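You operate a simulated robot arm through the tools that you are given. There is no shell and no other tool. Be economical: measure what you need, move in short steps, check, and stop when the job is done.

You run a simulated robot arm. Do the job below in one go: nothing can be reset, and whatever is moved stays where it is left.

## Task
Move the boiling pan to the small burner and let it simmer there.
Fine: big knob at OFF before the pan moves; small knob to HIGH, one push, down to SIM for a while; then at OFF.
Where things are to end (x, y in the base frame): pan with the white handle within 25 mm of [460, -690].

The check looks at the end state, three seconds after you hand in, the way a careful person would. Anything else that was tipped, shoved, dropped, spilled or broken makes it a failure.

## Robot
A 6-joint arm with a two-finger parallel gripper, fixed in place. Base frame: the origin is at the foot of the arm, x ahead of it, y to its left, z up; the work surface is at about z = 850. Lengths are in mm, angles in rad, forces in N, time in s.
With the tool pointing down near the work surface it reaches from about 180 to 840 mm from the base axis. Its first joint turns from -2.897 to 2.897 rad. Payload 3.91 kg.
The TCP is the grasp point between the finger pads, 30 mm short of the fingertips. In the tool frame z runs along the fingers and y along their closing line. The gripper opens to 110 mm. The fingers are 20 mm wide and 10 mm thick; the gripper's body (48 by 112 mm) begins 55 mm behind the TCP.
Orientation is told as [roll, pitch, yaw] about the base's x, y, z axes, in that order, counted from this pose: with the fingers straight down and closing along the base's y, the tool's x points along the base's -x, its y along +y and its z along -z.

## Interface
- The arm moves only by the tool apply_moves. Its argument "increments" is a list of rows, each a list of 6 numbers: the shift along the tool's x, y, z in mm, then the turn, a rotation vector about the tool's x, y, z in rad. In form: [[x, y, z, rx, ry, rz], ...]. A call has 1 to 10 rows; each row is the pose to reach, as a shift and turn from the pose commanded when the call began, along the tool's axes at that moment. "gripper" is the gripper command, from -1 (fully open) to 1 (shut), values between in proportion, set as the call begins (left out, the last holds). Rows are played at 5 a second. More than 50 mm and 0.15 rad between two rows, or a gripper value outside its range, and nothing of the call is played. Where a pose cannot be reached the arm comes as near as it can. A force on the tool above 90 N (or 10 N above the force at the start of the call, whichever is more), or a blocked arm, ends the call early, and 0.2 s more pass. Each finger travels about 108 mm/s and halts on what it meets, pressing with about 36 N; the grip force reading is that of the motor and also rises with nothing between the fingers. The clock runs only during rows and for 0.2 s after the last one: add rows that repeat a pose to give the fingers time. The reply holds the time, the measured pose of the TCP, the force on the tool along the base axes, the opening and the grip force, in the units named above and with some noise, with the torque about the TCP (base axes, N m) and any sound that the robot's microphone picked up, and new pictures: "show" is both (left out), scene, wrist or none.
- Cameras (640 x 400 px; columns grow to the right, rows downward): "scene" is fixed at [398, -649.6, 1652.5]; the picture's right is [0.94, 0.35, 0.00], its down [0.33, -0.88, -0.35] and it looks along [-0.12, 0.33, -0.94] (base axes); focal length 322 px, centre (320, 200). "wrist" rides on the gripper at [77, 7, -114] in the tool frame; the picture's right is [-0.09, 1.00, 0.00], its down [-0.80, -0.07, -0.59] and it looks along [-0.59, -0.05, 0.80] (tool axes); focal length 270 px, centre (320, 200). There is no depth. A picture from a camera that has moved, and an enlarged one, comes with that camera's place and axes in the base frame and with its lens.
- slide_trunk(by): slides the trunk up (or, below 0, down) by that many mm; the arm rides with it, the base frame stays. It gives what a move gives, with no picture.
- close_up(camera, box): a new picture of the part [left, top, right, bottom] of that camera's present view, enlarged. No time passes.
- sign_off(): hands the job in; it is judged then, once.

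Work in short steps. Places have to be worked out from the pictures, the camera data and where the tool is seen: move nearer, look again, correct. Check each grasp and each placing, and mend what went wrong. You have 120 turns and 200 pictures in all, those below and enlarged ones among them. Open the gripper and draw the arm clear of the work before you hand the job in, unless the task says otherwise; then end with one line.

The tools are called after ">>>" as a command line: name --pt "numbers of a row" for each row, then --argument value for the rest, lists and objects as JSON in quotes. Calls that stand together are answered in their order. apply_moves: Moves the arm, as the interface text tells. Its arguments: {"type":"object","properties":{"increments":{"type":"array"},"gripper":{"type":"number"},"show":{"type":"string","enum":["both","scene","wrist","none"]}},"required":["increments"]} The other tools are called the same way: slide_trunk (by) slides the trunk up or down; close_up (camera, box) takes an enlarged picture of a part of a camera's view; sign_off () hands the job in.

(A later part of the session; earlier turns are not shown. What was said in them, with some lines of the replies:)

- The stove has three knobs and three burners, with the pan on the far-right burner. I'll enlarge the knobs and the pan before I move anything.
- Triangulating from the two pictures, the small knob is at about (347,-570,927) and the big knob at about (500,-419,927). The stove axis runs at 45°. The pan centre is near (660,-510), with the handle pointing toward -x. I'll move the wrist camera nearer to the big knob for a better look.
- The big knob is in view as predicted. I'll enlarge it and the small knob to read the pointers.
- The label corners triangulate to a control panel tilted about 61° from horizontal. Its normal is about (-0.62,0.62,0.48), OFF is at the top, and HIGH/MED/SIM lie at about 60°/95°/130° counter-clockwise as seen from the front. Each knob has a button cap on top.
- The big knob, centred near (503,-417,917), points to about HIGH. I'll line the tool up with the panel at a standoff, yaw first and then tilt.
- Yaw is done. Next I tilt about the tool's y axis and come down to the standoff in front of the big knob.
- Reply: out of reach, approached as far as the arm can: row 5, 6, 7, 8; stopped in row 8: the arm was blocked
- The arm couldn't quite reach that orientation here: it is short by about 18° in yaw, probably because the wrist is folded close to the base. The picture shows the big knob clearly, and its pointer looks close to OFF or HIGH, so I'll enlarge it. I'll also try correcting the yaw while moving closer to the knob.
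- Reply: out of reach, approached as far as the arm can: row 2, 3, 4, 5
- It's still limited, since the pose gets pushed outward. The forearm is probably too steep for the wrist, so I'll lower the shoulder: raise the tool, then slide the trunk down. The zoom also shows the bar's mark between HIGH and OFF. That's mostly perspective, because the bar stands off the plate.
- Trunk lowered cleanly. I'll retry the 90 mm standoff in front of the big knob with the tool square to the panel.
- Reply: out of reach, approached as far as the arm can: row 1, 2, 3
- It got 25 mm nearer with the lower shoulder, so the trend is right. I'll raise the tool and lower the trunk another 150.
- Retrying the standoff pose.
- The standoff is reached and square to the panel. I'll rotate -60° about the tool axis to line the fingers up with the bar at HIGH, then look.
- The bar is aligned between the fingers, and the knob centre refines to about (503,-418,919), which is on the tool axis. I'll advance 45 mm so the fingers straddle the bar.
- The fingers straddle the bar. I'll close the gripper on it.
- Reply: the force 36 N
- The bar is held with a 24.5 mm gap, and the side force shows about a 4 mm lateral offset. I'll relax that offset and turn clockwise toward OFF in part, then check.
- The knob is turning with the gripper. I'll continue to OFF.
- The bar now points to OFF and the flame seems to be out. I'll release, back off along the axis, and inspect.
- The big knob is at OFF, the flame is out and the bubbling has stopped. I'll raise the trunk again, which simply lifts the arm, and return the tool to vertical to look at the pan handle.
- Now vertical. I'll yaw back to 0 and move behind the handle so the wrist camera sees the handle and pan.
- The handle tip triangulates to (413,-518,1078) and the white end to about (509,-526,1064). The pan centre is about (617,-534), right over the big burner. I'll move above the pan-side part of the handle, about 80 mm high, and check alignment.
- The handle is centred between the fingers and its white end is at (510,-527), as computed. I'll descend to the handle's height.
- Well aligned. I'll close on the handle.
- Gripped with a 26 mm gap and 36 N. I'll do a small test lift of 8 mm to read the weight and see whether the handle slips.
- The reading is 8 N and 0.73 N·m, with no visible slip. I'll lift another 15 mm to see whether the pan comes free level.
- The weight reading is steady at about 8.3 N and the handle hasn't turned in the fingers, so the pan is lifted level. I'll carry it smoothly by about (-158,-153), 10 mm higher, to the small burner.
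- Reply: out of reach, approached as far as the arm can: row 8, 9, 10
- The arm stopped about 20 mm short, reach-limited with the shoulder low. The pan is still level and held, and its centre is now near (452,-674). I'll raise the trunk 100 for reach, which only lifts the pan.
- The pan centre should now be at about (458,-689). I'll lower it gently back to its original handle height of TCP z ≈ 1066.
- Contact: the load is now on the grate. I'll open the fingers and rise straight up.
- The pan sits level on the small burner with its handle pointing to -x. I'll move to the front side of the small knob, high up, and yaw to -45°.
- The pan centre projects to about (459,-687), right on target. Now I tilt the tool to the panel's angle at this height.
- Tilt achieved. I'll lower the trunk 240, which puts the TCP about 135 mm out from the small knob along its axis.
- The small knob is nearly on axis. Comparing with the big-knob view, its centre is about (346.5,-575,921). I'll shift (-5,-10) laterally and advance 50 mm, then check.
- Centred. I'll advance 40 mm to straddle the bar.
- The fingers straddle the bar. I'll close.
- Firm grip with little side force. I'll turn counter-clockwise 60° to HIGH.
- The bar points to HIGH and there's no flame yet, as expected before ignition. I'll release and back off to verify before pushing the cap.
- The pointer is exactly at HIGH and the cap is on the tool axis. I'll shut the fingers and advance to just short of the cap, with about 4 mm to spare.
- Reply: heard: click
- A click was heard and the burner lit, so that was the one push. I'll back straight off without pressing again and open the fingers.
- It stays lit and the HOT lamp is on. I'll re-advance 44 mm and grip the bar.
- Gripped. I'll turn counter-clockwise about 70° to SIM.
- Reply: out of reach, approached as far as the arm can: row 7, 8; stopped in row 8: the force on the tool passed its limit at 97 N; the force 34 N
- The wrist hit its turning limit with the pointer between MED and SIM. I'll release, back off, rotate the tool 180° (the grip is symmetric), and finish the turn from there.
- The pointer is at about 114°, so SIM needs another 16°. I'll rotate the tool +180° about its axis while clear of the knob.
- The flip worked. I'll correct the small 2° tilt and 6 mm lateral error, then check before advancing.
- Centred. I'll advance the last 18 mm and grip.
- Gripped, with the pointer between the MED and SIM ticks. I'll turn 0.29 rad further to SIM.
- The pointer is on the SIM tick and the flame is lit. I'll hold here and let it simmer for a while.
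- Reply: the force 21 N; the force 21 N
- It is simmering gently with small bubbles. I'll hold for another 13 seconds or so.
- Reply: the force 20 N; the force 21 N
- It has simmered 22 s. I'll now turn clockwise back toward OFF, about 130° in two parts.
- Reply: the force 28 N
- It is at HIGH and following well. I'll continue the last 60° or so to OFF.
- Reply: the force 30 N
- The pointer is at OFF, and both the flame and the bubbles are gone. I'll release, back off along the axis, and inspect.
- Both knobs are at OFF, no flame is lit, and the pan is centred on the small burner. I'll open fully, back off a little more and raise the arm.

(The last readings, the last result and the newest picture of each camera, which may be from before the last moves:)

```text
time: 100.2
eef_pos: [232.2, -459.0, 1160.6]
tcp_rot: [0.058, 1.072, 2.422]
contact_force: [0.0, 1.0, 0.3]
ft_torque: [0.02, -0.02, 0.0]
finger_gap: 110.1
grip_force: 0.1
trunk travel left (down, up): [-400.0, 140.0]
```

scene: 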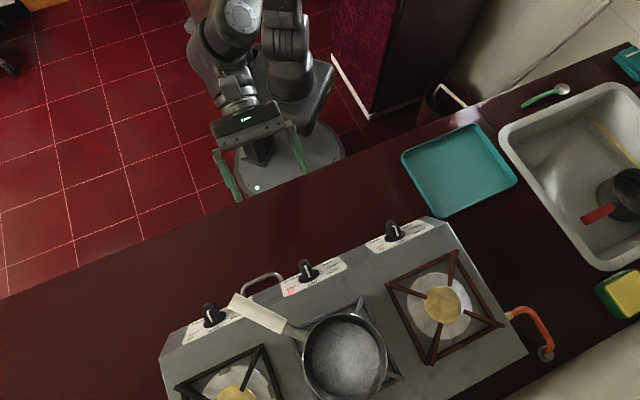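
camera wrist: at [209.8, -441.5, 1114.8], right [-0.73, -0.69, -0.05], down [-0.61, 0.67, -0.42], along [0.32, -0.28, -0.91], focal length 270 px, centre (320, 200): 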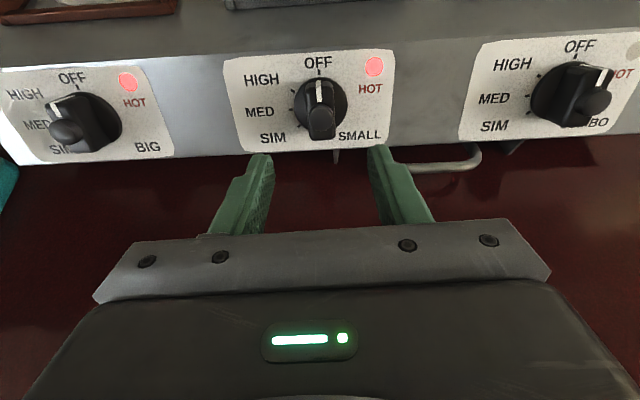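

The arm is clear, the pan is in place, the burners are off and nothing else has moved. Handing in.

>>> sign_off

```text
The job is handed in.
```

The pan is on the small burner, centred at about (459, -687) by camera estimate; it simmered at SIM for about 22 s after one push at HIGH, and both knobs are now at OFF with the arm drawn clear.
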